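You operate a simulated robot arm through the tools that you are given. There is no shell and no other tool.

Carry out the task below with a simulated robot arm. There is one attempt and no reset: what you move stays moved.

JOB
Switch the drive off, then shift guide two to front and lock it.
Fine: free its thumb screw first; the other guides and the speed knob stay.

The check looks at the end state, three seconds after you hand in, the way a careful person would. Anything else that was tipped, shoved, dropped, spilled or broken makes it a failure.

ROBOT AND FRAMES
A 6-joint arm with a two-finger parallel gripper, fixed in place. Base frame: the origin is at the foot of the arm, x ahead of it, y to its left, z up. Readings come in mm, degrees, newtons and seconds.
With the tool pointing down near the work surface it reaches from about 200 to 620 mm from the base axis. Its first joint turns from -115.0 to 115.0 degrees. Payload 3.43 kg.
The tool frame sits at the grasp point between the pads (the TCP): z along the fingers, y along the line on which they close. The tips reach 34 mm beyond it. Largest opening 128 mm; finger width 24, thickness 12; the body of the gripper, 48 by 130 mm, starts 96 mm behind the TCP.
Orientation is that of the tool frame in the base frame, as a unit quaternion [w, x, y, z]. With the fingers straight down and closing along the base's y, the tool's x points along the base's -x, its y along +y and its z along -z.

CONTROLS
- The arm moves only by the tool drive_tool. Its argument "motion" is a list of rows, each a list of 7 numbers: the shift along the base's x, y, z in units of 100 mm (1.0 is 100 mm), then the turn, a rotation vector about the base's x, y, z in units of 60 degrees (1.0 is 60 degrees), then the opening, from 0 (shut) to 1 (fully open). In form: [[tx, ty, tz, wx, wy, wz, jaw], ...]. A call has 1 to 20 rows; each row is the pose to reach, as a shift and turn from the pose commanded when the call began. A call with a number of a shift or a turn outside -1 to 1 is refused whole. A row lasts 0.2 s, in which the tool goes at most 50 mm and 8.6 degrees; a call with a longer step from one row to the next is refused whole, and so is a gripper value outside its range. Where a pose cannot be reached the arm comes as near as it can. A force on the tool above 40 N (or 10 N above the force at the start of the call, whichever is more), or a blocked arm, ends the call early, and 0.2 s more pass. Each finger travels about 153 mm/s and halts on what it meets, pressing with about 25 N; the grip force reading is that of the motor and also rises with nothing between the fingers. The clock runs only during rows and for 0.2 s after the last one: add rows that repeat a pose to give the fingers time. The reply holds the time, the measured pose of the TCP, the force on the tool along the base axes, the opening and the grip force, in the units named above and with some noise, with the torque about the TCP (base axes, N m) and any sound that the robot's microphone picked up, and new pictures: "views" is both (left out), scene, wrist or none.
- Cameras (640 x 400 px; columns grow to the right, rows downward): "scene" is fixed at [50.6, 499.7, 1549.1]; the picture's right is [-0.97, -0.26, 0.00], its down [-0.14, 0.54, -0.83] and it looks along [0.22, -0.80, -0.55] (base axes); focal length 326 px, centre (320, 200). "wrist" rides on the gripper at [76, -11, -160] in the tool frame; the picture's right is [0.15, 0.99, 0.00], its down [-0.88, 0.13, -0.46] and it looks along [-0.45, 0.07, 0.89] (tool axes); focal length 234 px, centre (320, 200). There is no depth. A picture from a camera that has moved, and an enlarged one, comes with that camera's place and axes in the base frame and with its lens.
- move_column(by): slides the trunk up (or, below 0, down) by that many mm; the arm rides with it, the base frame stays. It gives what a move gives, with no picture.
- zoom(camera, box): a new picture of the part [left, top, right, bottom] of that camera's present view, enlarged. It takes no simulated time.
- hand_in(): hands the job in; it is judged then, once.

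Places have to be worked out from the pictures, the camera data and where the tool is seen. Open the gripper and draw the arm clear of the work before you hand the job in, unless the task says otherwise.

The tools are called after "Request:" as a command line: name --pt "numbers of a row" for each row, then --argument value for the rest, lists and objects as JSON in quotes. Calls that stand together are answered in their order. drive_tool: Moves the arm, as the interface text tells. Its arguments: {"type":"object","properties":{"motion":{"type":"array"},"views":{"type":"string","enum":["both","scene","wrist","none"]}},"required":["motion"]} The other tools are called the same way: move_column (by) slides the trunk up or down; zoom (camera, box) takes an enlarged picture of a part of a camera's view; hand_in () hands the job in.

At the start:

```text
time_s: 0.0
ee_pos: [174.6, -395.7, 1126.5]
tcp_rot: [0.0, 0.0, 1.0, 0.0]
contact_force: [-0.8, -0.6, 0.3]
wrist_torque: [0.02, 0.0, -0.06]
width: 127.9
grasp_force: 0.1
trunk travel left (down, up): [-850.0, 140.0]
```

scene: 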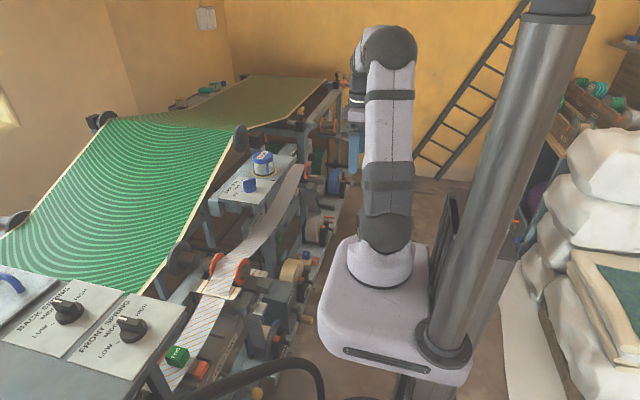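
wrist: 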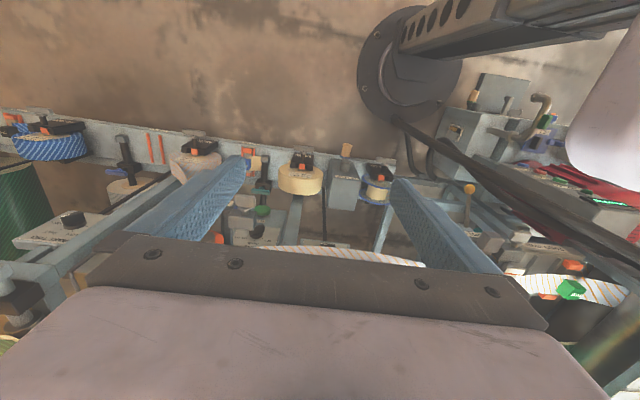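

The scene shows a big web/printing machine with several stations; I need a closer look to find the drive switch, guide two and its thumb screw. I zoom into several parts of the scene and wrist views.

Request:
zoom --camera "scene" --box '[130, 240, 330, 400]'

Request:
zoom --camera "scene" --box '[200, 120, 360, 260]'

Request:
zoom --camera "scene" --box '[0, 260, 200, 400]'

Request:
zoom --camera "wrist" --box '[0, 90, 320, 290]'

Request:
zoom --camera "wrist" --box '[320, 60, 640, 320]'

```text
2.50 times, centred on (230, 320) of scene
camera zoom: at [50.6, 499.7, 1549.1], right [-0.97, -0.26, 0.0], down [-0.14, 0.54, -0.83], along [0.22, -0.8, -0.55], focal length 815 px, centre (545, -100)
```

zoom: 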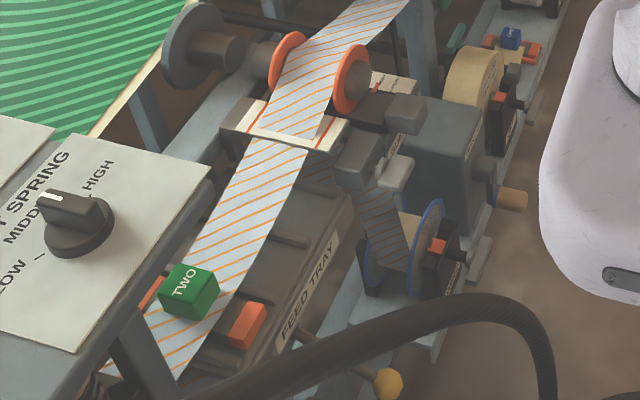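

```text
2.86 times, centred on (280, 190) of scene
camera zoom: at [50.6, 499.7, 1549.1], right [-0.97, -0.26, 0.0], down [-0.14, 0.54, -0.83], along [0.22, -0.8, -0.55], focal length 931 px, centre (434, 229)
```

zoom: 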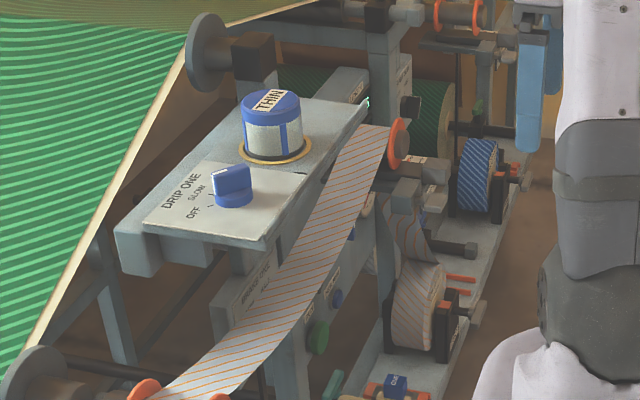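

```text
2.86 times, centred on (100, 330) of scene
camera zoom: at [50.6, 499.7, 1549.1], right [-0.97, -0.26, 0.0], down [-0.14, 0.54, -0.83], along [0.22, -0.8, -0.55], focal length 931 px, centre (949, -171)
```

zoom: 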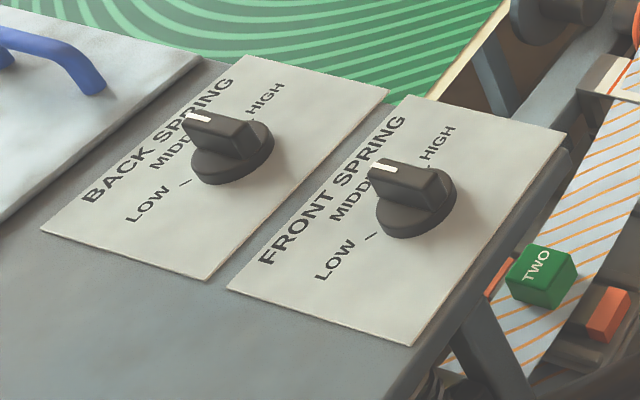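

```text
2.00 times, centred on (160, 190) of wrist
camera zoom: at [100.0, -406.2, 1285.4], right [-0.15, 0.99, 0.0], down [0.88, 0.13, 0.46], along [0.45, 0.07, -0.89], focal length 468 px, centre (640, 220)
```

zoom: 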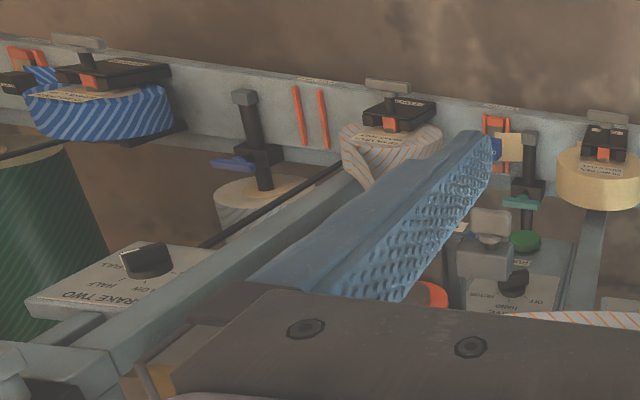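

```text
1.54 times, centred on (480, 190) of wrist
camera zoom: at [100.0, -406.2, 1285.4], right [-0.15, 0.99, 0.0], down [0.88, 0.13, 0.46], along [0.45, 0.07, -0.89], focal length 360 px, centre (74, 215)
```

zoom: 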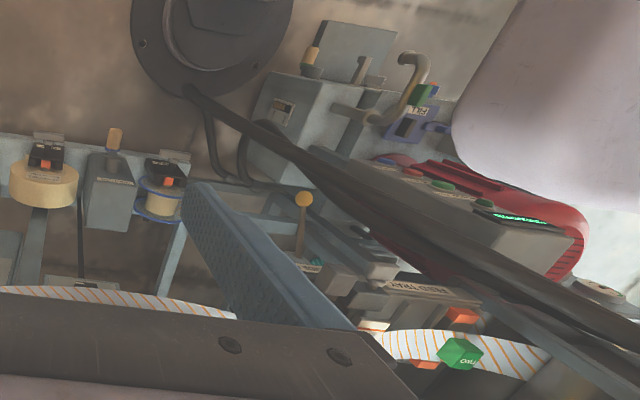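

The wrist view shows panels like "BRAKE TWO" and one that may be the drive; labelled cubes "ONE" (blue) and "TWO" (green) are visible. I zoom closer on these before moving.

Request:
zoom --camera "wrist" --box '[220, 140, 320, 250]'

Request:
zoom --camera "wrist" --box '[440, 180, 640, 320]'

Request:
zoom --camera "scene" --box '[260, 190, 350, 270]'

Request:
zoom --camera "scene" --box '[160, 320, 290, 400]'

Request:
zoom --camera "scene" --box '[250, 60, 360, 180]'

Request:
zoom --camera "scene" --box '[500, 40, 640, 260]'

```text
3.64 times, centred on (270, 195) of wrist
camera zoom: at [100.0, -406.2, 1285.4], right [-0.15, 0.99, 0.0], down [0.88, 0.13, 0.46], along [0.45, 0.07, -0.89], focal length 852 px, centre (502, 218)
```

zoom: 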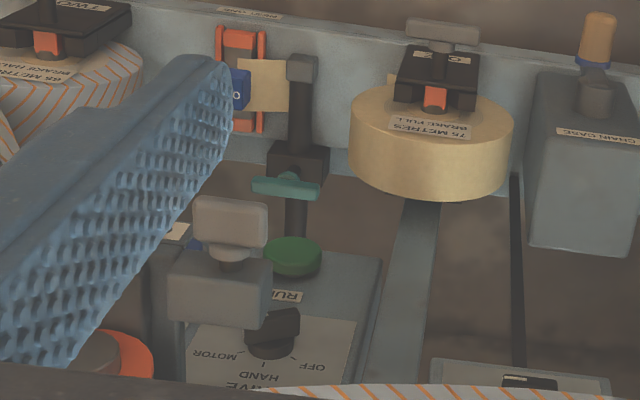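

```text
2.86 times, centred on (540, 250) of wrist
camera zoom: at [100.0, -406.2, 1285.4], right [-0.15, 0.99, 0.0], down [0.88, 0.13, 0.46], along [0.45, 0.07, -0.89], focal length 669 px, centre (-309, 57)
```

zoom: 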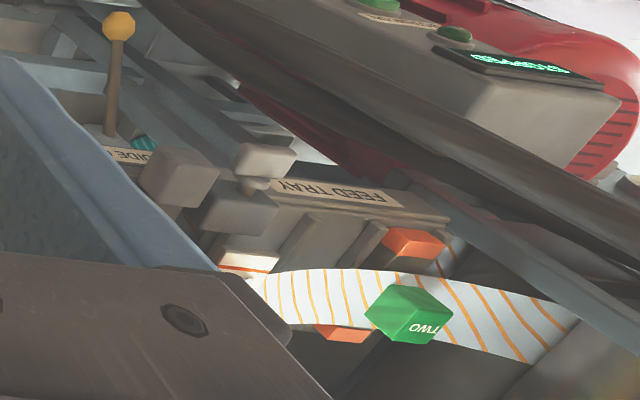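

```text
5.00 times, centred on (305, 230) of scene
camera zoom: at [50.6, 499.7, 1549.1], right [-0.97, -0.26, 0.0], down [-0.14, 0.54, -0.83], along [0.22, -0.8, -0.55], focal length 1629 px, centre (395, 50)
```

zoom: 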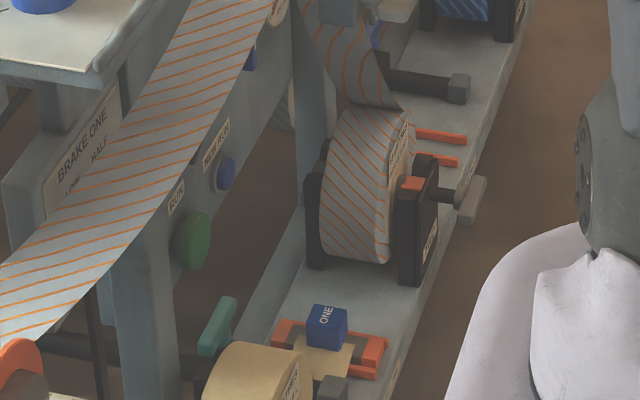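

```text
4.92 times, centred on (225, 360) of scene
camera zoom: at [50.6, 499.7, 1549.1], right [-0.97, -0.26, 0.0], down [-0.14, 0.54, -0.83], along [0.22, -0.8, -0.55], focal length 1604 px, centre (788, -588)
```

zoom: 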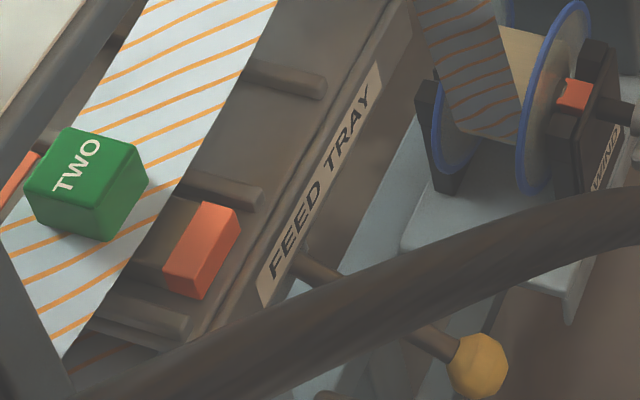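

```text
3.33 times, centred on (305, 120) of scene
camera zoom: at [50.6, 499.7, 1549.1], right [-0.97, -0.26, 0.0], down [-0.14, 0.54, -0.83], along [0.22, -0.8, -0.55], focal length 1086 px, centre (370, 467)
```

zoom: 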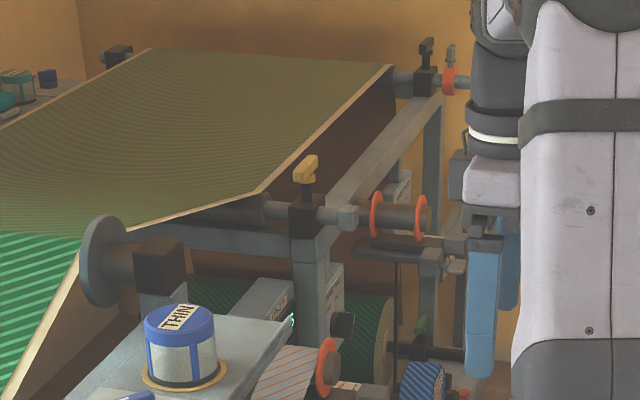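

```text
1.82 times, centred on (570, 150) of scene
camera zoom: at [50.6, 499.7, 1549.1], right [-0.97, -0.26, 0.0], down [-0.14, 0.54, -0.83], along [0.22, -0.8, -0.55], focal length 592 px, centre (-134, 291)
```

zoom: 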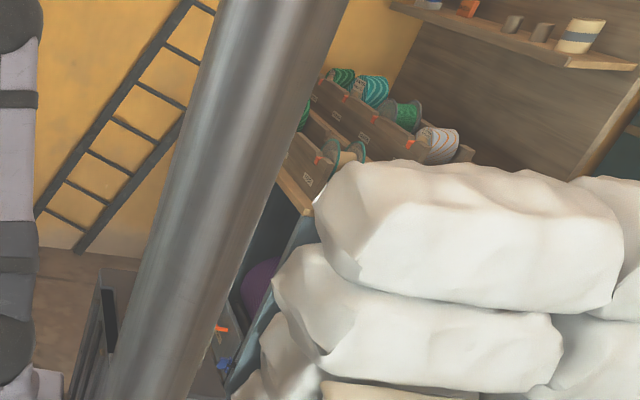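

The DRIVE panel (OFF / HAND / MOTOR) sits on the robot-facing side of the machine around (560,-550,590), and there are several orange-flanged rollers on bars. I tilt the tool forward by about 40° in place to look at the machine more horizontally.

Request:
drive_tool --pt "0 0 0 0 -0.14 0 1" --pt "0 0 0 0 -0.28 0 1" --pt "0 0 0 0 -0.42 0 1" --pt "0 0 0 0 -0.56 0 1" --pt "0 0 0 0 -0.66 0 1" --pt "0 0 0 0 -0.66 0 1" --views "both"

```text
time_s: 1.4
ee_pos: [174.7, -392.8, 1125.7]
tcp_rot: [0.339, 0.0, 0.941, 0.0]
contact_force: [0.3, 0.4, 0.2]
wrist_torque: [0.0, -0.01, -0.03]
width: 127.8
grasp_force: 0.0
trunk travel left (down, up): [-850.0, 140.0]
camera wrist: at [15.3, -405.3, 1200.7], right [-0.11, 0.99, -0.09], down [0.39, 0.13, 0.91], along [0.92, 0.07, -0.4], focal length 234 px, centre (320, 200)
```

scene: 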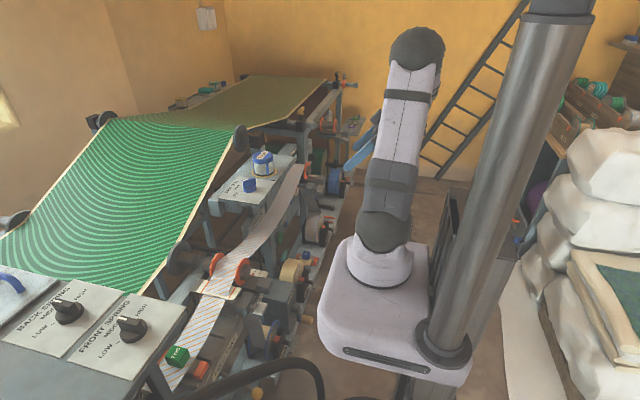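
wrist: 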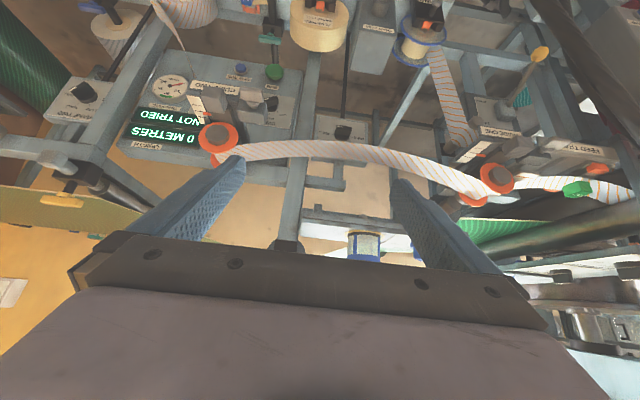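

Now I can see a display ("NOT TRIED / 0 METRES"), labels and two orange-flanged roller guides, upside down. Zooming to read the labels.

Request:
zoom --camera "wrist" --box '[120, 40, 300, 160]'

Request:
zoom --camera "wrist" --box '[420, 40, 640, 220]'

Request:
zoom --camera "wrist" --box '[0, 0, 240, 220]'

Request:
zoom --camera "wrist" --box '[280, 0, 480, 150]'

```text
3.33 times, centred on (210, 100) of wrist
camera zoom: at [15.3, -405.3, 1200.7], right [-0.11, 0.99, -0.09], down [0.39, 0.13, 0.91], along [0.92, 0.07, -0.4], focal length 781 px, centre (687, 533)
```

zoom: 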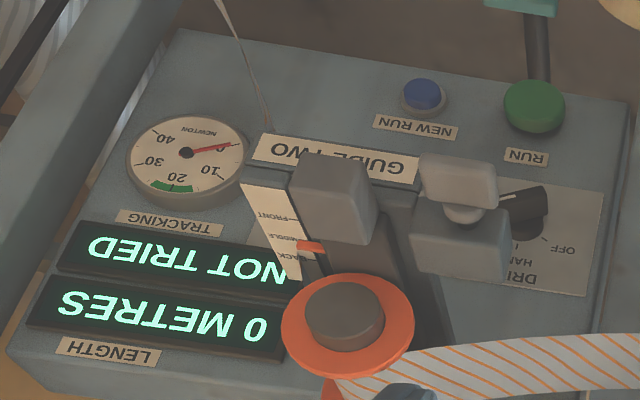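

```text
2.22 times, centred on (530, 130) of wrist
camera zoom: at [15.3, -405.3, 1200.7], right [-0.11, 0.99, -0.09], down [0.39, 0.13, 0.91], along [0.92, 0.07, -0.4], focal length 520 px, centre (-147, 356)
```

zoom: 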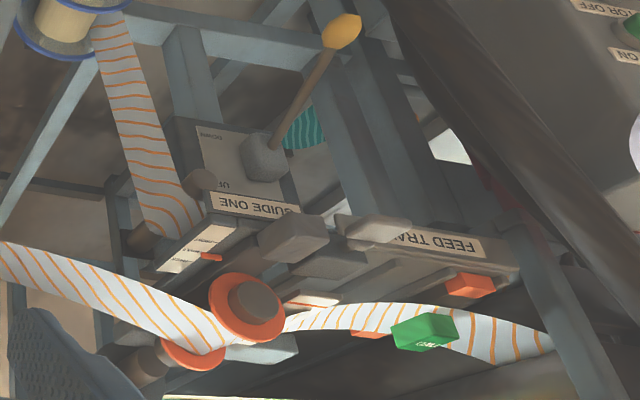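

```text
1.82 times, centred on (120, 110) of wrist
camera zoom: at [15.3, -405.3, 1200.7], right [-0.11, 0.99, -0.09], down [0.39, 0.13, 0.91], along [0.92, 0.07, -0.4], focal length 426 px, centre (684, 364)
```

zoom: 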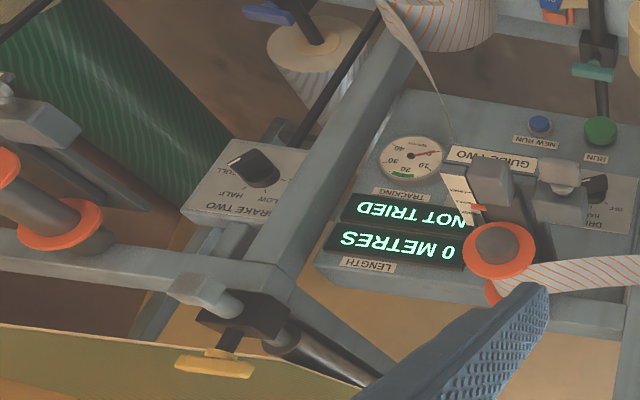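

```text
2.67 times, centred on (380, 75) of wrist
camera zoom: at [15.3, -405.3, 1200.7], right [-0.11, 0.99, -0.09], down [0.39, 0.13, 0.91], along [0.92, 0.07, -0.4], focal length 624 px, centre (160, 533)
```

zoom: 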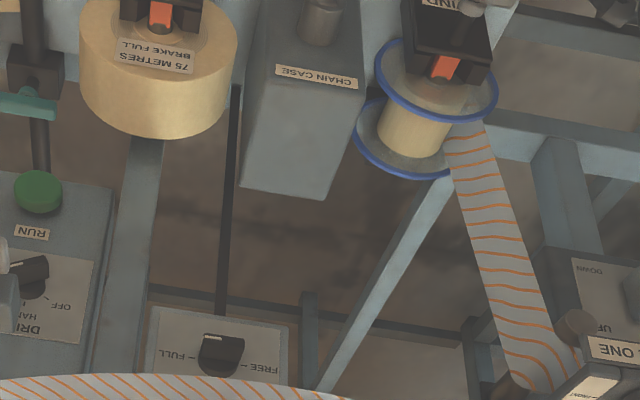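

The slider labelled GUIDE TWO (scale FRONT/MIDDLE/BACK, orange pointer near BACK) sits beside the DRIVE panel at roughly x≈530, y≈-550…-700, z≈580. The space under the tool at x≈175 is open, so I lower the trunk part of the way to bring the arm to the working height.

Request:
move_column --by -200

```text
time_s: 3.6
ee_pos: [174.5, -393.2, 925.7]
tcp_rot: [0.339, 0.0, 0.941, 0.0]
contact_force: [0.9, 0.0, 0.1]
wrist_torque: [0.03, 0.0, 0.02]
width: 128.4
grasp_force: 0.1
trunk travel left (down, up): [-650.0, 340.0]
```

Trunk moved without contact. I roll the tool 180° about its own axis so that the wrist camera is on top and its pictures come upright; first part now.

Request:
drive_tool --pt "0 0 0 0.0892 0 -0.1078 1" --pt "0 0 0 0.1784 0 -0.2156 1" --pt "0 0 0 0.2676 0 -0.3234 1" --pt "0 0 0 0.3568 0 -0.4312 1" --pt "0 0 0 0.446 0 -0.539 1" --pt "0 0 0 0.5352 0 -0.6468 1" --pt "0 0 0 0.6244 0 -0.7546 1" --pt "0 0 0 0.7136 0 -0.8624 1" --pt "0 0 0 0.7136 0 -0.8624 1" --views "scene"

```text
time_s: 5.6
ee_pos: [174.5, -394.2, 925.9]
tcp_rot: [0.282, 0.521, 0.783, 0.188]
contact_force: [1.0, 0.0, 0.2]
wrist_torque: [-0.02, -0.01, -0.02]
width: 128.1
grasp_force: 0.1
trunk travel left (down, up): [-650.0, 340.0]
```

scene: 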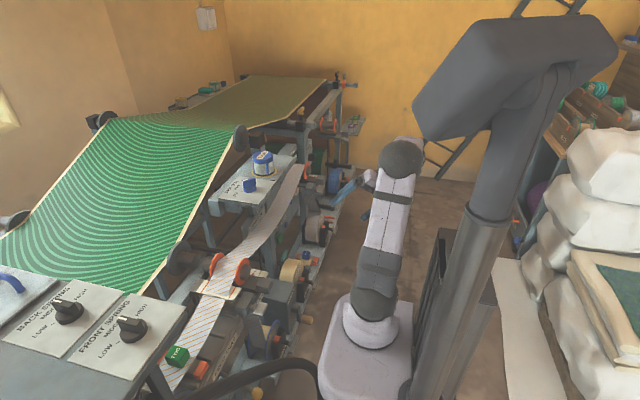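

The roll works as commanded. I continue the roll.

Request:
drive_tool --pt "0 0 0 0.0892 0 -0.1078 1" --pt "0 0 0 0.1784 0 -0.2156 1" --pt "0 0 0 0.2676 0 -0.3234 1" --pt "0 0 0 0.3568 0 -0.4312 1" --pt "0 0 0 0.446 0 -0.539 1" --pt "0 0 0 0.5352 0 -0.6468 1" --pt "0 0 0 0.6244 0 -0.7546 1" --pt "0 0 0 0.7136 0 -0.8624 1" --pt "0 0 0 0.7136 0 -0.8624 1" --views "none"

Request:
drive_tool --pt "0 0 0 0.0892 0 -0.1078 1" --pt "0 0 0 0.1784 0 -0.2156 1" --pt "0 0 0 0.2676 0 -0.3234 1" --pt "0 0 0 0.3568 0 -0.4312 1" --pt "0 0 0 0.446 0 -0.539 1" --pt "0 0 0 0.484 0 -0.585 1" --pt "0 0 0 0.484 0 -0.585 1" --views "both"

```text
time_s: 7.6
ee_pos: [174.4, -394.5, 927.1]
tcp_rot: [0.131, 0.868, 0.364, 0.312]
contact_force: [0.0, 0.0, 0.4]
wrist_torque: [-0.06, -0.03, -0.02]
width: 128.0
grasp_force: 0.0
trunk travel left (down, up): [-650.0, 340.0]
```

```text
time_s: 9.2
ee_pos: [173.9, -392.7, 926.6]
tcp_rot: [0.001, 0.941, -0.001, 0.339]
contact_force: [-0.6, -0.3, 0.7]
wrist_torque: [0.02, -0.01, 0.0]
width: 127.7
grasp_force: 0.1
trunk travel left (down, up): [-650.0, 340.0]
camera wrist: at [131.5, -383.2, 1097.5], right [0.11, -0.99, 0.09], down [-0.97, -0.13, -0.21], along [0.22, -0.07, -0.97], focal length 234 px, centre (320, 200)
```

scene: 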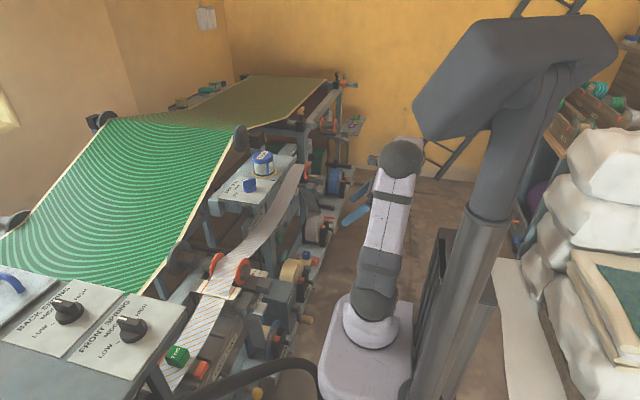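
wrist: 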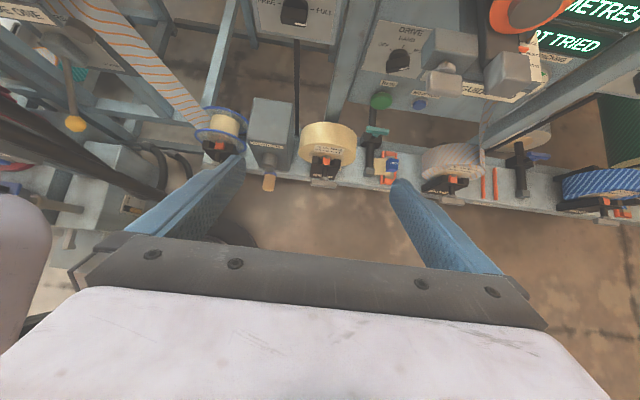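

The view is now upright, looking down: "DRIVE" panel with OFF/HAND is at top right, with GUIDE TWO next to it. I move forward/down a bit and tilt the tool up to look squarely at the panel.

Request:
drive_tool --pt "0.2 -0.2 -0.2 0 -0.1 0 1" --pt "0.4 -0.4 -0.4 0 -0.2 0 1" --pt "0.6 -0.6 -0.6 0 -0.3 0 1" --pt "0.8 -0.8 -0.8 0 -0.4 0 1" --pt "1.0 -1.0 -1.0 0 -0.5 0 1" --pt "1.0 -1.0 -1.0 0 -0.5 0 1" --views "both"

```text
time_s: 10.6
ee_pos: [275.8, -493.9, 827.5]
tcp_rot: [0.001, 0.821, 0.001, 0.571]
contact_force: [0.0, -0.4, 0.6]
wrist_torque: [-0.01, -0.02, -0.02]
width: 127.9
grasp_force: 0.0
trunk travel left (down, up): [-650.0, 340.0]
camera wrist: at [153.7, -482.8, 952.3], right [0.05, -0.99, 0.14], down [-0.73, -0.13, -0.67], along [0.68, -0.07, -0.73], focal length 234 px, centre (320, 200)
```

scene: 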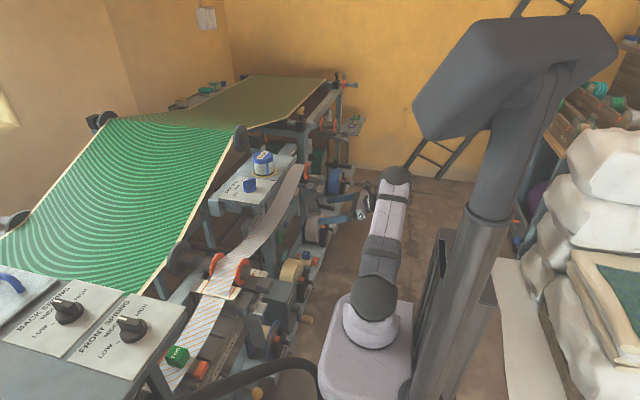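
wrist: 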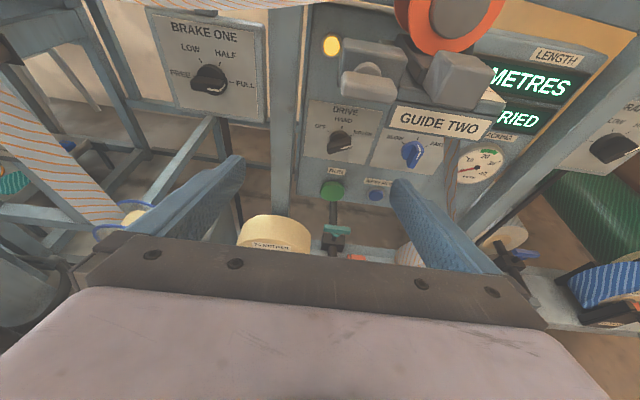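

Excellent view: DRIVE knob (OFF/HAND/MOTOR), a blue speed knob beside it, the GUIDE TWO slider above with its thumb screw. Zooming in for details.

Request:
zoom --camera "wrist" --box '[290, 0, 450, 100]'

Request:
zoom --camera "wrist" --box '[290, 90, 450, 210]'

Request:
zoom --camera "wrist" --box '[390, 0, 590, 180]'

```text
4.00 times, centred on (370, 50) of wrist
camera zoom: at [153.7, -482.8, 952.3], right [0.05, -0.99, 0.14], down [-0.73, -0.13, -0.67], along [0.68, -0.07, -0.73], focal length 937 px, centre (120, 800)
```

zoom: 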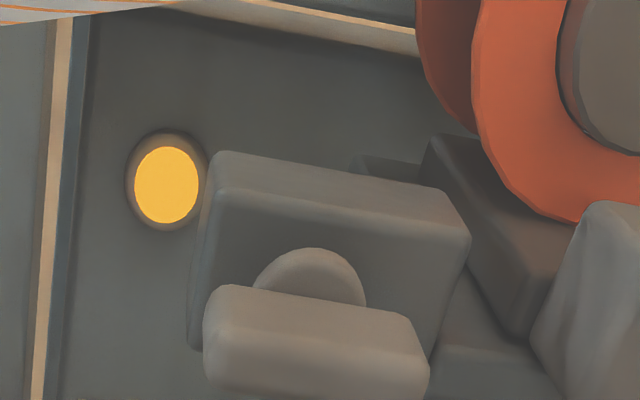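

```text
3.33 times, centred on (370, 150) of wrist
camera zoom: at [153.7, -482.8, 952.3], right [0.05, -0.99, 0.14], down [-0.73, -0.13, -0.67], along [0.68, -0.07, -0.73], focal length 781 px, centre (153, 367)
```

zoom: 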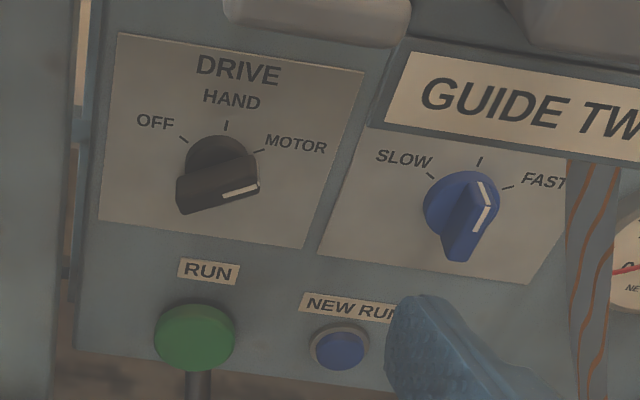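

```text
2.22 times, centred on (490, 90) of wrist
camera zoom: at [153.7, -482.8, 952.3], right [0.05, -0.99, 0.14], down [-0.73, -0.13, -0.67], along [0.68, -0.07, -0.73], focal length 520 px, centre (-58, 444)
```

zoom: 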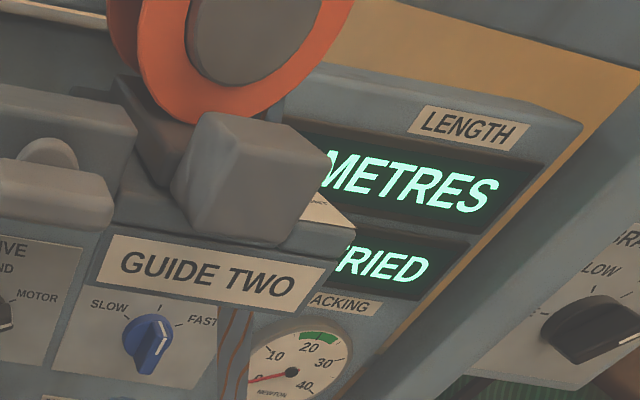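

Triangulating between views: DRIVE knob ≈ (521,-531,715) pointing at MOTOR; SPEED knob ≈ (521,-667,726); GUIDE TWO slide protrudes nearer to the robot, thumb-screw wing ≈ (321,-516,892), handle ≈ (345,-586,894). The gripper is close to the slide now, so I first back off in -x, then lower the trunk.

Request:
drive_tool --pt "-0.3 0.1 -0.1 0 0 0 1" --pt "-0.6 0.2 -0.2 0 0 0 1" --pt "-0.6 0.2 -0.2 0 0 0 1" --views "none"

Request:
move_column --by -150

Request:
drive_tool --pt "0 0 0 0 -0.12 0 1" --pt "0 0 0 0 -0.24 0 1" --pt "0 0 0 0 -0.34 0 1" --pt "0 0 0 0 -0.34 0 1" --views "both"

```text
time_s: 11.4
ee_pos: [215.6, -472.8, 804.4]
tcp_rot: [-0.001, 0.821, 0.002, 0.571]
contact_force: [0.0, 0.5, -0.6]
wrist_torque: [0.04, 0.01, 0.02]
width: 128.0
grasp_force: 0.0
trunk travel left (down, up): [-650.0, 340.0]
```

```text
time_s: 13.1
ee_pos: [215.4, -473.3, 655.8]
tcp_rot: [0.002, 0.821, 0.0, 0.571]
contact_force: [-0.9, 0.0, -0.5]
wrist_torque: [0.01, 0.0, -0.02]
width: 128.0
grasp_force: 0.0
trunk travel left (down, up): [-500.0, 490.0]
```

```text
time_s: 14.1
ee_pos: [216.0, -472.7, 657.8]
tcp_rot: [0.001, 0.706, 0.001, 0.708]
contact_force: [-0.8, -0.4, 0.1]
wrist_torque: [0.0, -0.02, -0.01]
width: 128.1
grasp_force: 0.0
trunk travel left (down, up): [-500.0, 490.0]
camera wrist: at [56.7, -462.2, 732.0], right [0.0, -0.99, 0.15], down [-0.45, -0.13, -0.88], along [0.89, -0.07, -0.45], focal length 234 px, centre (320, 200)
```

scene: 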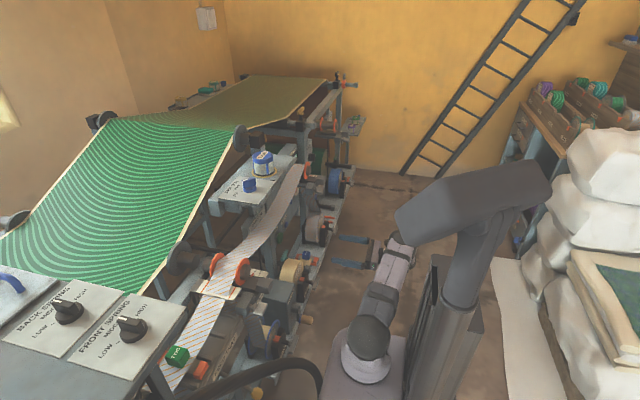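
wrist: 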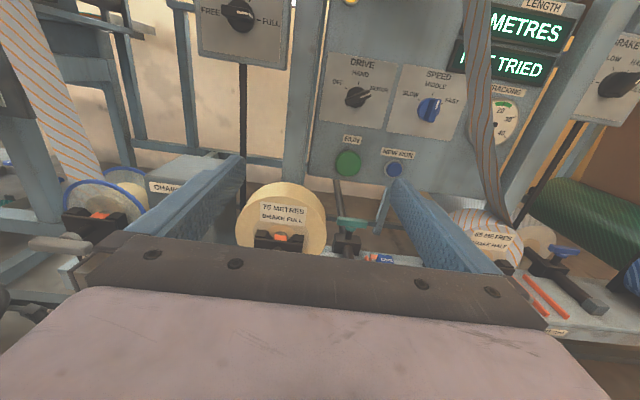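

The tool is horizontal and the panel is well in view. I zoom on the DRIVE knob to refine its location and orientation.

Request:
zoom --camera "wrist" --box '[310, 40, 470, 140]'

Request:
zoom --camera "wrist" --box '[310, 60, 410, 120]'

```text
4.00 times, centred on (390, 90) of wrist
camera zoom: at [56.7, -462.2, 732.0], right [0.0, -0.99, 0.15], down [-0.45, -0.13, -0.88], along [0.89, -0.07, -0.45], focal length 937 px, centre (40, 640)
```

zoom: 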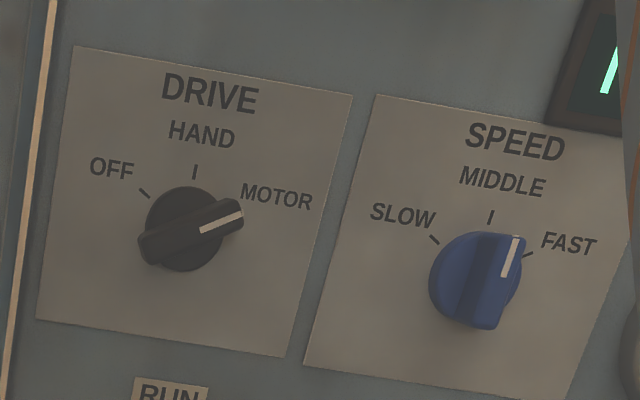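

```text
6.40 times, centred on (360, 90) of wrist
camera zoom: at [56.7, -462.2, 732.0], right [0.0, -0.99, 0.15], down [-0.45, -0.13, -0.88], along [0.89, -0.07, -0.45], focal length 1499 px, centre (64, 904)
```

zoom: 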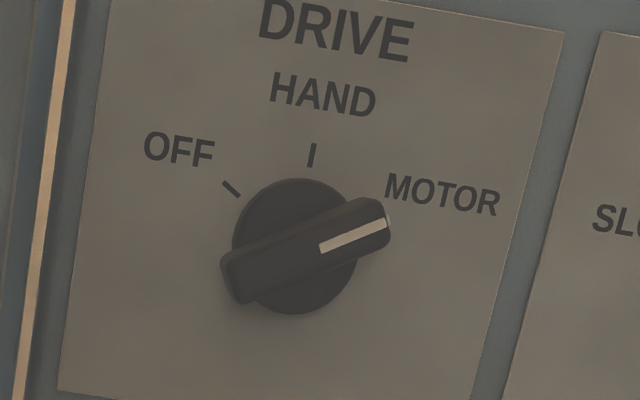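

Refined: knob bar center ≈ (507,-533,714), panel face ≈ x 534, bar about 49×14 mm pointing 60° clockwise (MOTOR). I align the tool in front of it, rolling +60° about x so the fingers close across the bar, jaw narrowed to ~55 mm.

Request:
drive_tool --pt "0.12 -0.08 0.07 0.125 0 0 0.8" --pt "0.24 -0.16 0.14 0.25 0 0 0.6" --pt "0.36 -0.24 0.21 0.375 0 0 0.43" --pt "0.48 -0.32 0.28 0.5 0 0 0.43" --pt "0.6 -0.4 0.35 0.625 0 0 0.43" --pt "0.72 -0.48 0.42 0.75 0 0 0.43" --pt "0.84 -0.56 0.49 0.875 0 0 0.43" --pt "0.95 -0.603 0.555 1.0 0 0 0.43" --pt "0.95 -0.603 0.555 1.0 0 0 0.43" --views "both"

```text
time_s: 16.1
ee_pos: [309.5, -534.0, 711.6]
tcp_rot: [-0.353, 0.612, -0.354, 0.613]
contact_force: [0.0, 0.8, 0.5]
wrist_torque: [0.05, 0.0, -0.02]
width: 54.9
grasp_force: 0.1
trunk travel left (down, up): [-500.0, 490.0]
camera wrist: at [151.7, -593.5, 759.4], right [0.0, -0.62, -0.78], down [-0.46, 0.7, -0.55], along [0.89, 0.36, -0.28], focal length 234 px, centre (320, 200)
```

scene: 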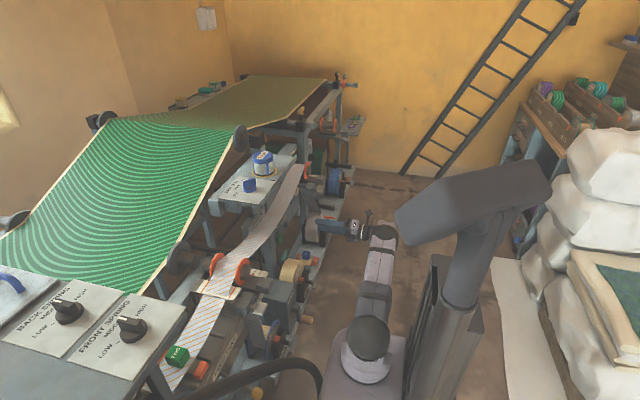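
wrist: 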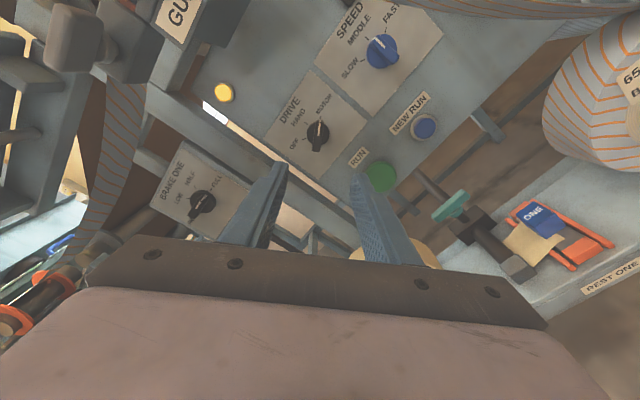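

The knob bar lines up between the fingertips. I zoom in to check the centring before advancing.

Request:
zoom --camera "wrist" --box '[260, 90, 380, 190]'

```text
4.00 times, centred on (320, 140) of wrist
camera zoom: at [151.7, -593.5, 759.4], right [0.0, -0.62, -0.78], down [-0.46, 0.7, -0.55], along [0.89, 0.36, -0.28], focal length 937 px, centre (320, 440)
```

zoom: 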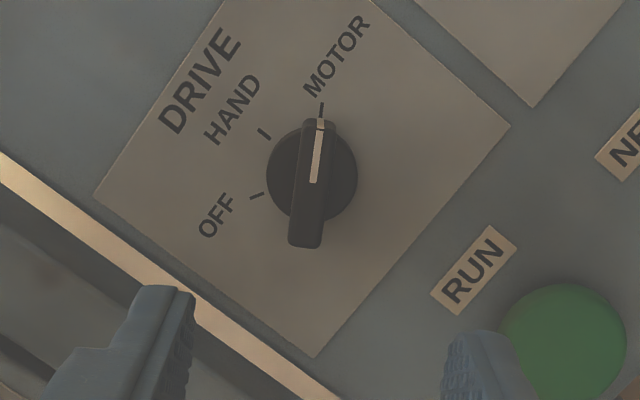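

The knob is centred at about y=-533, z=715 with the bar nearly aligned to the fingers. I advance 95 mm along +x with a 3.5 mm upward correction, keeping the jaw at ~55 mm.

Request:
drive_tool --pt "0.2 0 0.02 0 0 0 0.43" --pt "0.4 0 0.035 0 0 0 0.43" --pt "0.6 0 0.035 0 0 0 0.43" --pt "0.8 0 0.035 0 0 0 0.43" --pt "0.95 0 0.035 0 0 0 0.43" --pt "0.95 0 0.035 0 0 0 0.43" --views "both"

```text
time_s: 17.5
ee_pos: [407.2, -534.0, 714.3]
tcp_rot: [-0.353, 0.613, -0.353, 0.613]
contact_force: [-0.1, -0.6, -0.3]
wrist_torque: [0.0, 0.0, -0.01]
width: 55.1
grasp_force: 0.2
trunk travel left (down, up): [-500.0, 490.0]
camera wrist: at [248.0, -594.3, 761.9], right [0.0, -0.62, -0.78], down [-0.46, 0.7, -0.55], along [0.89, 0.36, -0.28], focal length 234 px, centre (320, 200)
```

scene: 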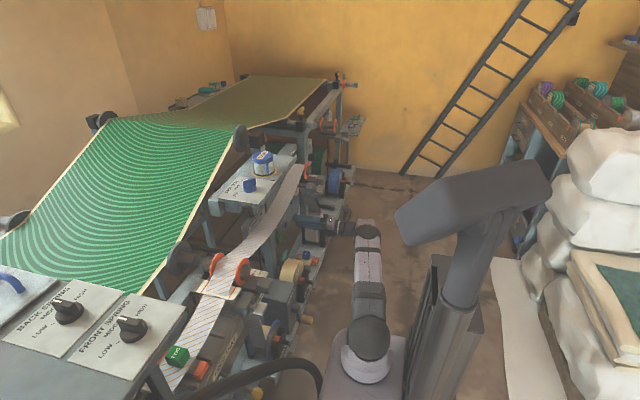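
wrist: 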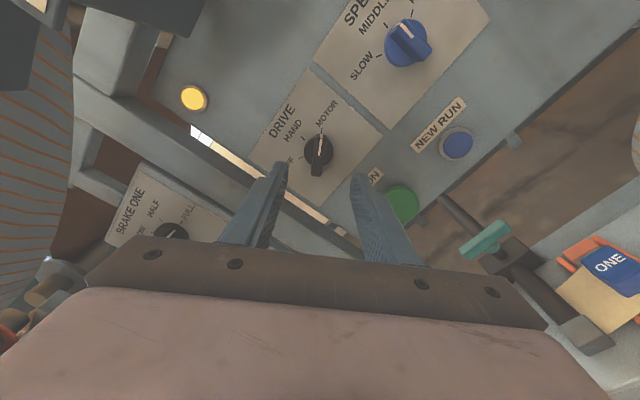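

Well aligned. I advance another 55 mm and check.

Request:
drive_tool --pt "0.2 0 0 0 0 0 0.43" --pt "0.4 0 0 0 0 0 0.43" --pt "0.55 0 0 0 0 0 0.43" --pt "0.55 0 0 0 0 0 0.43" --views "wrist"

Request:
zoom --camera "wrist" --box '[260, 120, 380, 220]'

```text
time_s: 18.5
ee_pos: [460.6, -534.4, 714.3]
tcp_rot: [-0.352, 0.613, -0.353, 0.613]
contact_force: [0.1, -0.1, -0.2]
wrist_torque: [0.02, 0.02, 0.01]
width: 55.0
grasp_force: 0.1
trunk travel left (down, up): [-500.0, 490.0]
camera wrist: at [301.9, -594.2, 761.5], right [0.0, -0.62, -0.78], down [-0.45, 0.7, -0.55], along [0.89, 0.36, -0.28], focal length 234 px, centre (320, 200)
```

wrist: 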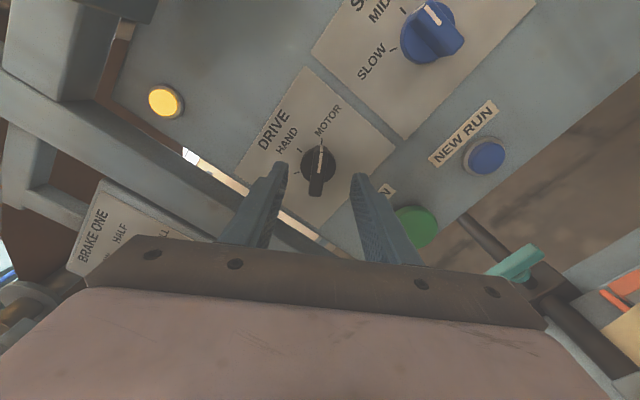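

```text
4.00 times, centred on (320, 170) of wrist
camera zoom: at [301.9, -594.2, 761.5], right [0.0, -0.62, -0.78], down [-0.45, 0.7, -0.55], along [0.89, 0.36, -0.28], focal length 937 px, centre (320, 320)
```

zoom: 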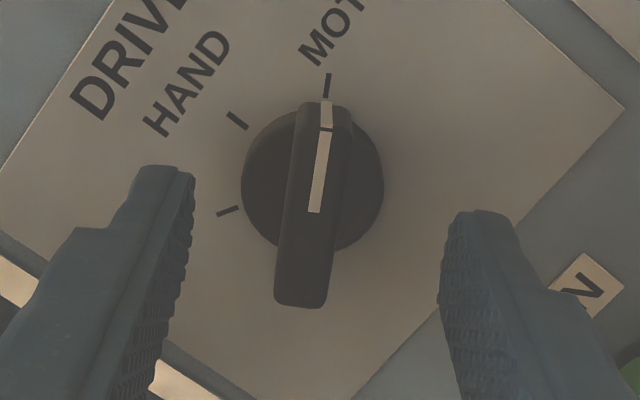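

The bar is centred between the pads. I advance 22 mm more, then look before closing.

Request:
drive_tool --pt "0.1 0.005 0 0 0 0 0.43" --pt "0.2 0.01 0 0 0 0 0.43" --pt "0.24 0.01 0 0 0 0 0.43" --pt "0.24 0.01 0 0 0 0 0.43" --views "wrist"

Request:
zoom --camera "wrist" --box '[260, 120, 380, 220]'

```text
time_s: 19.5
ee_pos: [485.3, -532.9, 713.8]
tcp_rot: [-0.353, 0.613, -0.353, 0.612]
contact_force: [-0.4, -1.1, 0.6]
wrist_torque: [0.0, 0.01, -0.02]
width: 55.1
grasp_force: 0.0
trunk travel left (down, up): [-500.0, 490.0]
camera wrist: at [326.4, -593.1, 762.1], right [0.0, -0.62, -0.78], down [-0.46, 0.7, -0.55], along [0.89, 0.36, -0.28], focal length 234 px, centre (320, 200)
```

wrist: 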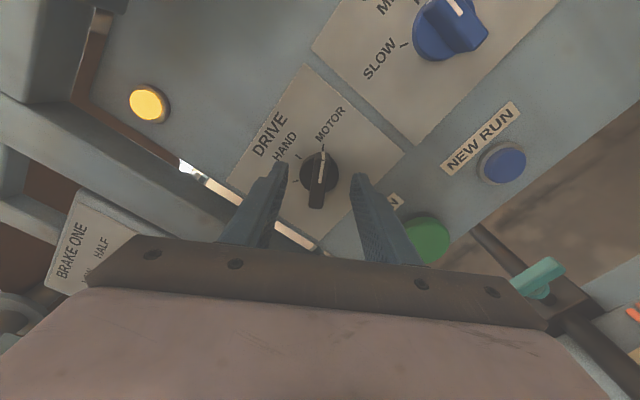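

```text
4.00 times, centred on (320, 170) of wrist
camera zoom: at [326.4, -593.1, 762.1], right [0.0, -0.62, -0.78], down [-0.46, 0.7, -0.55], along [0.89, 0.36, -0.28], focal length 937 px, centre (320, 320)
```

zoom: 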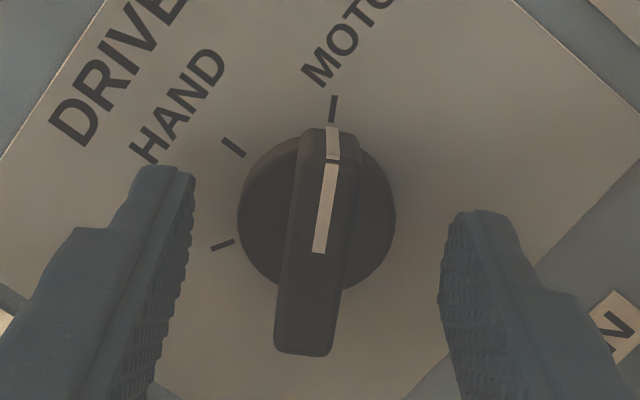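

Fingertips overlap the bar by roughly 9 mm. I advance 6 mm more slowly, then close on the bar and read the force.

Request:
drive_tool --pt "0.03 0 0.01 0 0 0 0.43" --pt "0.06 0 0.01 0 0 0 0.43" --pt "0.06 0 0.01 0 0 0 0.2" --pt "0.06 0 0.01 0 0 0 0.1" --pt "0.06 0 0.01 0 0 0 0.05" --pt "0.06 0 0.01 0 0 0 0.05" --views "wrist"

Request:
zoom --camera "wrist" --box '[260, 120, 380, 220]'

```text
time_s: 20.9
ee_pos: [491.5, -531.7, 714.8]
tcp_rot: [-0.354, 0.613, -0.353, 0.612]
contact_force: [1.2, -0.8, -2.5]
wrist_torque: [-0.06, -0.09, -0.1]
width: 35.7
grasp_force: 44.8
trunk travel left (down, up): [-500.0, 490.0]
camera wrist: at [331.8, -592.8, 762.7], right [0.0, -0.62, -0.78], down [-0.46, 0.7, -0.55], along [0.89, 0.36, -0.28], focal length 234 px, centre (320, 200)
```

wrist: 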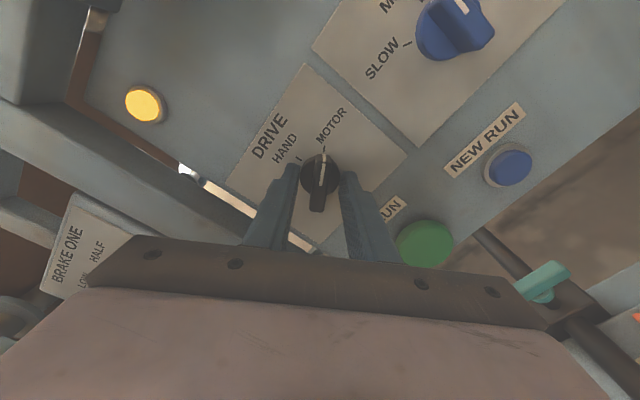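

```text
4.00 times, centred on (320, 170) of wrist
camera zoom: at [331.8, -592.8, 762.7], right [0.0, -0.62, -0.78], down [-0.46, 0.7, -0.55], along [0.89, 0.36, -0.28], focal length 937 px, centre (320, 320)
```

zoom: 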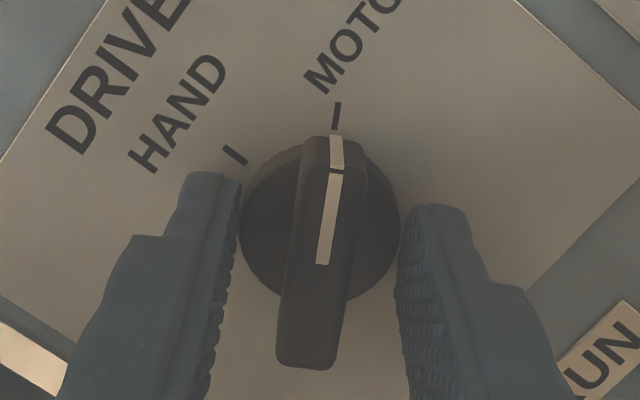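

The reading 35.7 mm shows the pads landed on the round base disc, not the bar. I open, back off 9 mm and close again to find the bar.

Request:
drive_tool --pt "0 0 0 0 0 0 0.43" --pt "-0.05 0 0 0 0 0 0.43" --pt "-0.09 0 0 0 0 0 0.43" --pt "-0.09 0 0 0 0 0 0.2" --pt "-0.09 0 0 0 0 0 0.1" --pt "-0.09 0 0 0 0 0 0.05" --pt "-0.09 0 0 0 0 0 0.05" --views "wrist"

Request:
zoom --camera "wrist" --box '[260, 120, 380, 220]'

```text
time_s: 22.5
ee_pos: [481.6, -532.8, 715.8]
tcp_rot: [-0.354, 0.612, -0.353, 0.613]
contact_force: [-1.4, -1.3, -3.4]
wrist_torque: [0.01, -0.06, -0.21]
width: 12.8
grasp_force: 44.9
trunk travel left (down, up): [-500.0, 490.0]
camera wrist: at [322.5, -593.1, 763.0], right [0.0, -0.62, -0.78], down [-0.46, 0.7, -0.55], along [0.89, 0.36, -0.28], focal length 234 px, centre (320, 200)
```

wrist: 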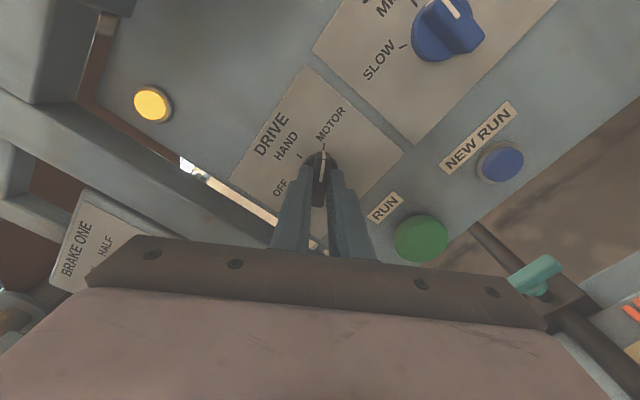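

```text
4.00 times, centred on (320, 170) of wrist
camera zoom: at [322.5, -593.1, 763.0], right [0.0, -0.62, -0.78], down [-0.46, 0.7, -0.55], along [0.89, 0.36, -0.28], focal length 937 px, centre (320, 320)
```

zoom: 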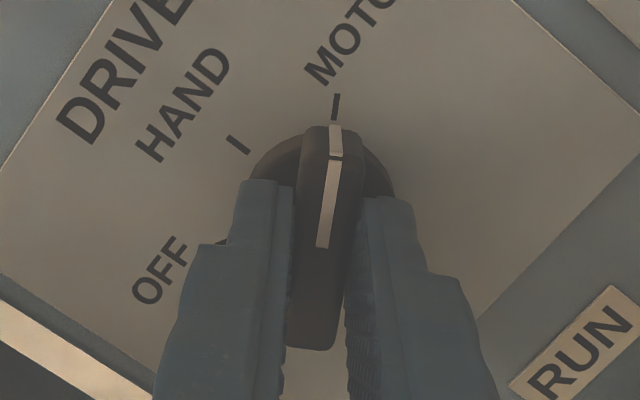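

Now the grip is 12.8 mm: the bar is held. I turn counter-clockwise (−x rotation) 60°, towards HAND, keeping the grip.

Request:
drive_tool --pt "0 0 0 -0.125 0 0 0.05" --pt "0 0 0 -0.25 0 0 0.05" --pt "0 0 0 -0.375 0 0 0.05" --pt "0 0 0 -0.5 0 0 0.05" --pt "0 0 0 -0.625 0 0 0.05" --pt "0 0 0 -0.75 0 0 0.05" --pt "0 0 0 -0.875 0 0 0.05" --pt "0 0 0 -1.0 0 0 0.05" --pt "0 0 0 -1.0 0 0 0.05" --views "wrist"

Request:
zoom --camera "wrist" --box '[240, 90, 400, 220]'

```text
time_s: 24.5
ee_pos: [482.5, -531.8, 714.4]
tcp_rot: [0.001, 0.707, 0.001, 0.707]
contact_force: [-9.1, 5.6, -4.6]
wrist_torque: [0.01, 0.03, 0.17]
width: 12.8
grasp_force: 44.8
trunk travel left (down, up): [-500.0, 490.0]
camera wrist: at [322.5, -521.2, 791.4], right [0.0, -0.99, 0.15], down [-0.46, -0.13, -0.88], along [0.89, -0.07, -0.45], focal length 234 px, centre (320, 200)
```

wrist: 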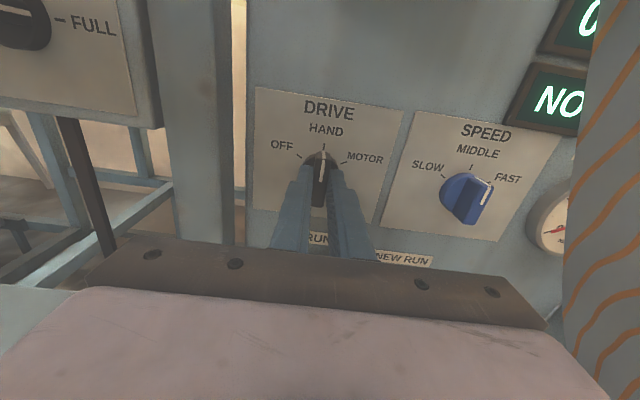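

```text
3.08 times, centred on (320, 155) of wrist
camera zoom: at [322.5, -521.2, 791.4], right [0.0, -0.99, 0.15], down [-0.46, -0.13, -0.88], along [0.89, -0.07, -0.45], focal length 720 px, centre (320, 338)
```

zoom: 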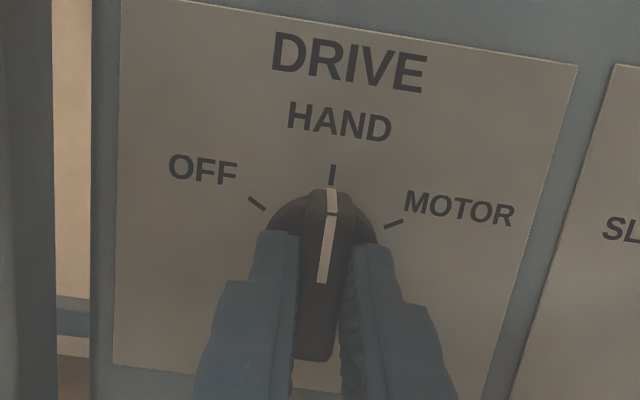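

The knob is at HAND. I continue turning the same way about 55° towards OFF.

Request:
drive_tool --pt "0 0 0 -0.125 0 0 0.05" --pt "0 0 0 -0.25 0 0 0.05" --pt "0 0 0 -0.375 0 0 0.05" --pt "0 0 0 -0.5 0 0 0.05" --pt "0 0 0 -0.625 0 0 0.05" --pt "0 0 0 -0.75 0 0 0.05" --pt "0 0 0 -0.875 0 0 0.05" --pt "0 0 0 -0.93 0 0 0.05" --pt "0 0 0 -0.93 0 0 0.05" --views "wrist"

Request:
zoom --camera "wrist" --box '[240, 90, 400, 220]'

```text
time_s: 26.5
ee_pos: [481.1, -530.5, 717.2]
tcp_rot: [0.331, 0.624, 0.333, 0.624]
contact_force: [-11.6, 9.3, -8.2]
wrist_torque: [-0.02, 0.43, -0.36]
width: 12.7
grasp_force: 46.0
trunk travel left (down, up): [-500.0, 490.0]
camera wrist: at [322.5, -463.2, 748.6], right [0.0, -0.43, 0.9], down [-0.46, -0.8, -0.38], along [0.89, -0.41, -0.2], focal length 234 px, centre (320, 200)
```

wrist: 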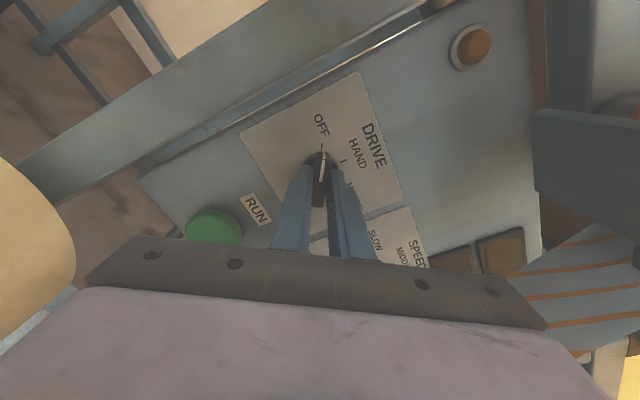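

```text
3.08 times, centred on (320, 155) of wrist
camera zoom: at [322.5, -463.2, 748.6], right [0.0, -0.43, 0.9], down [-0.46, -0.8, -0.38], along [0.89, -0.41, -0.2], focal length 720 px, centre (320, 338)
```

zoom: 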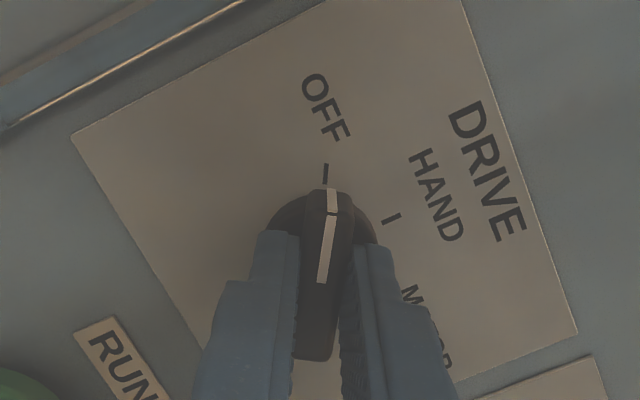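

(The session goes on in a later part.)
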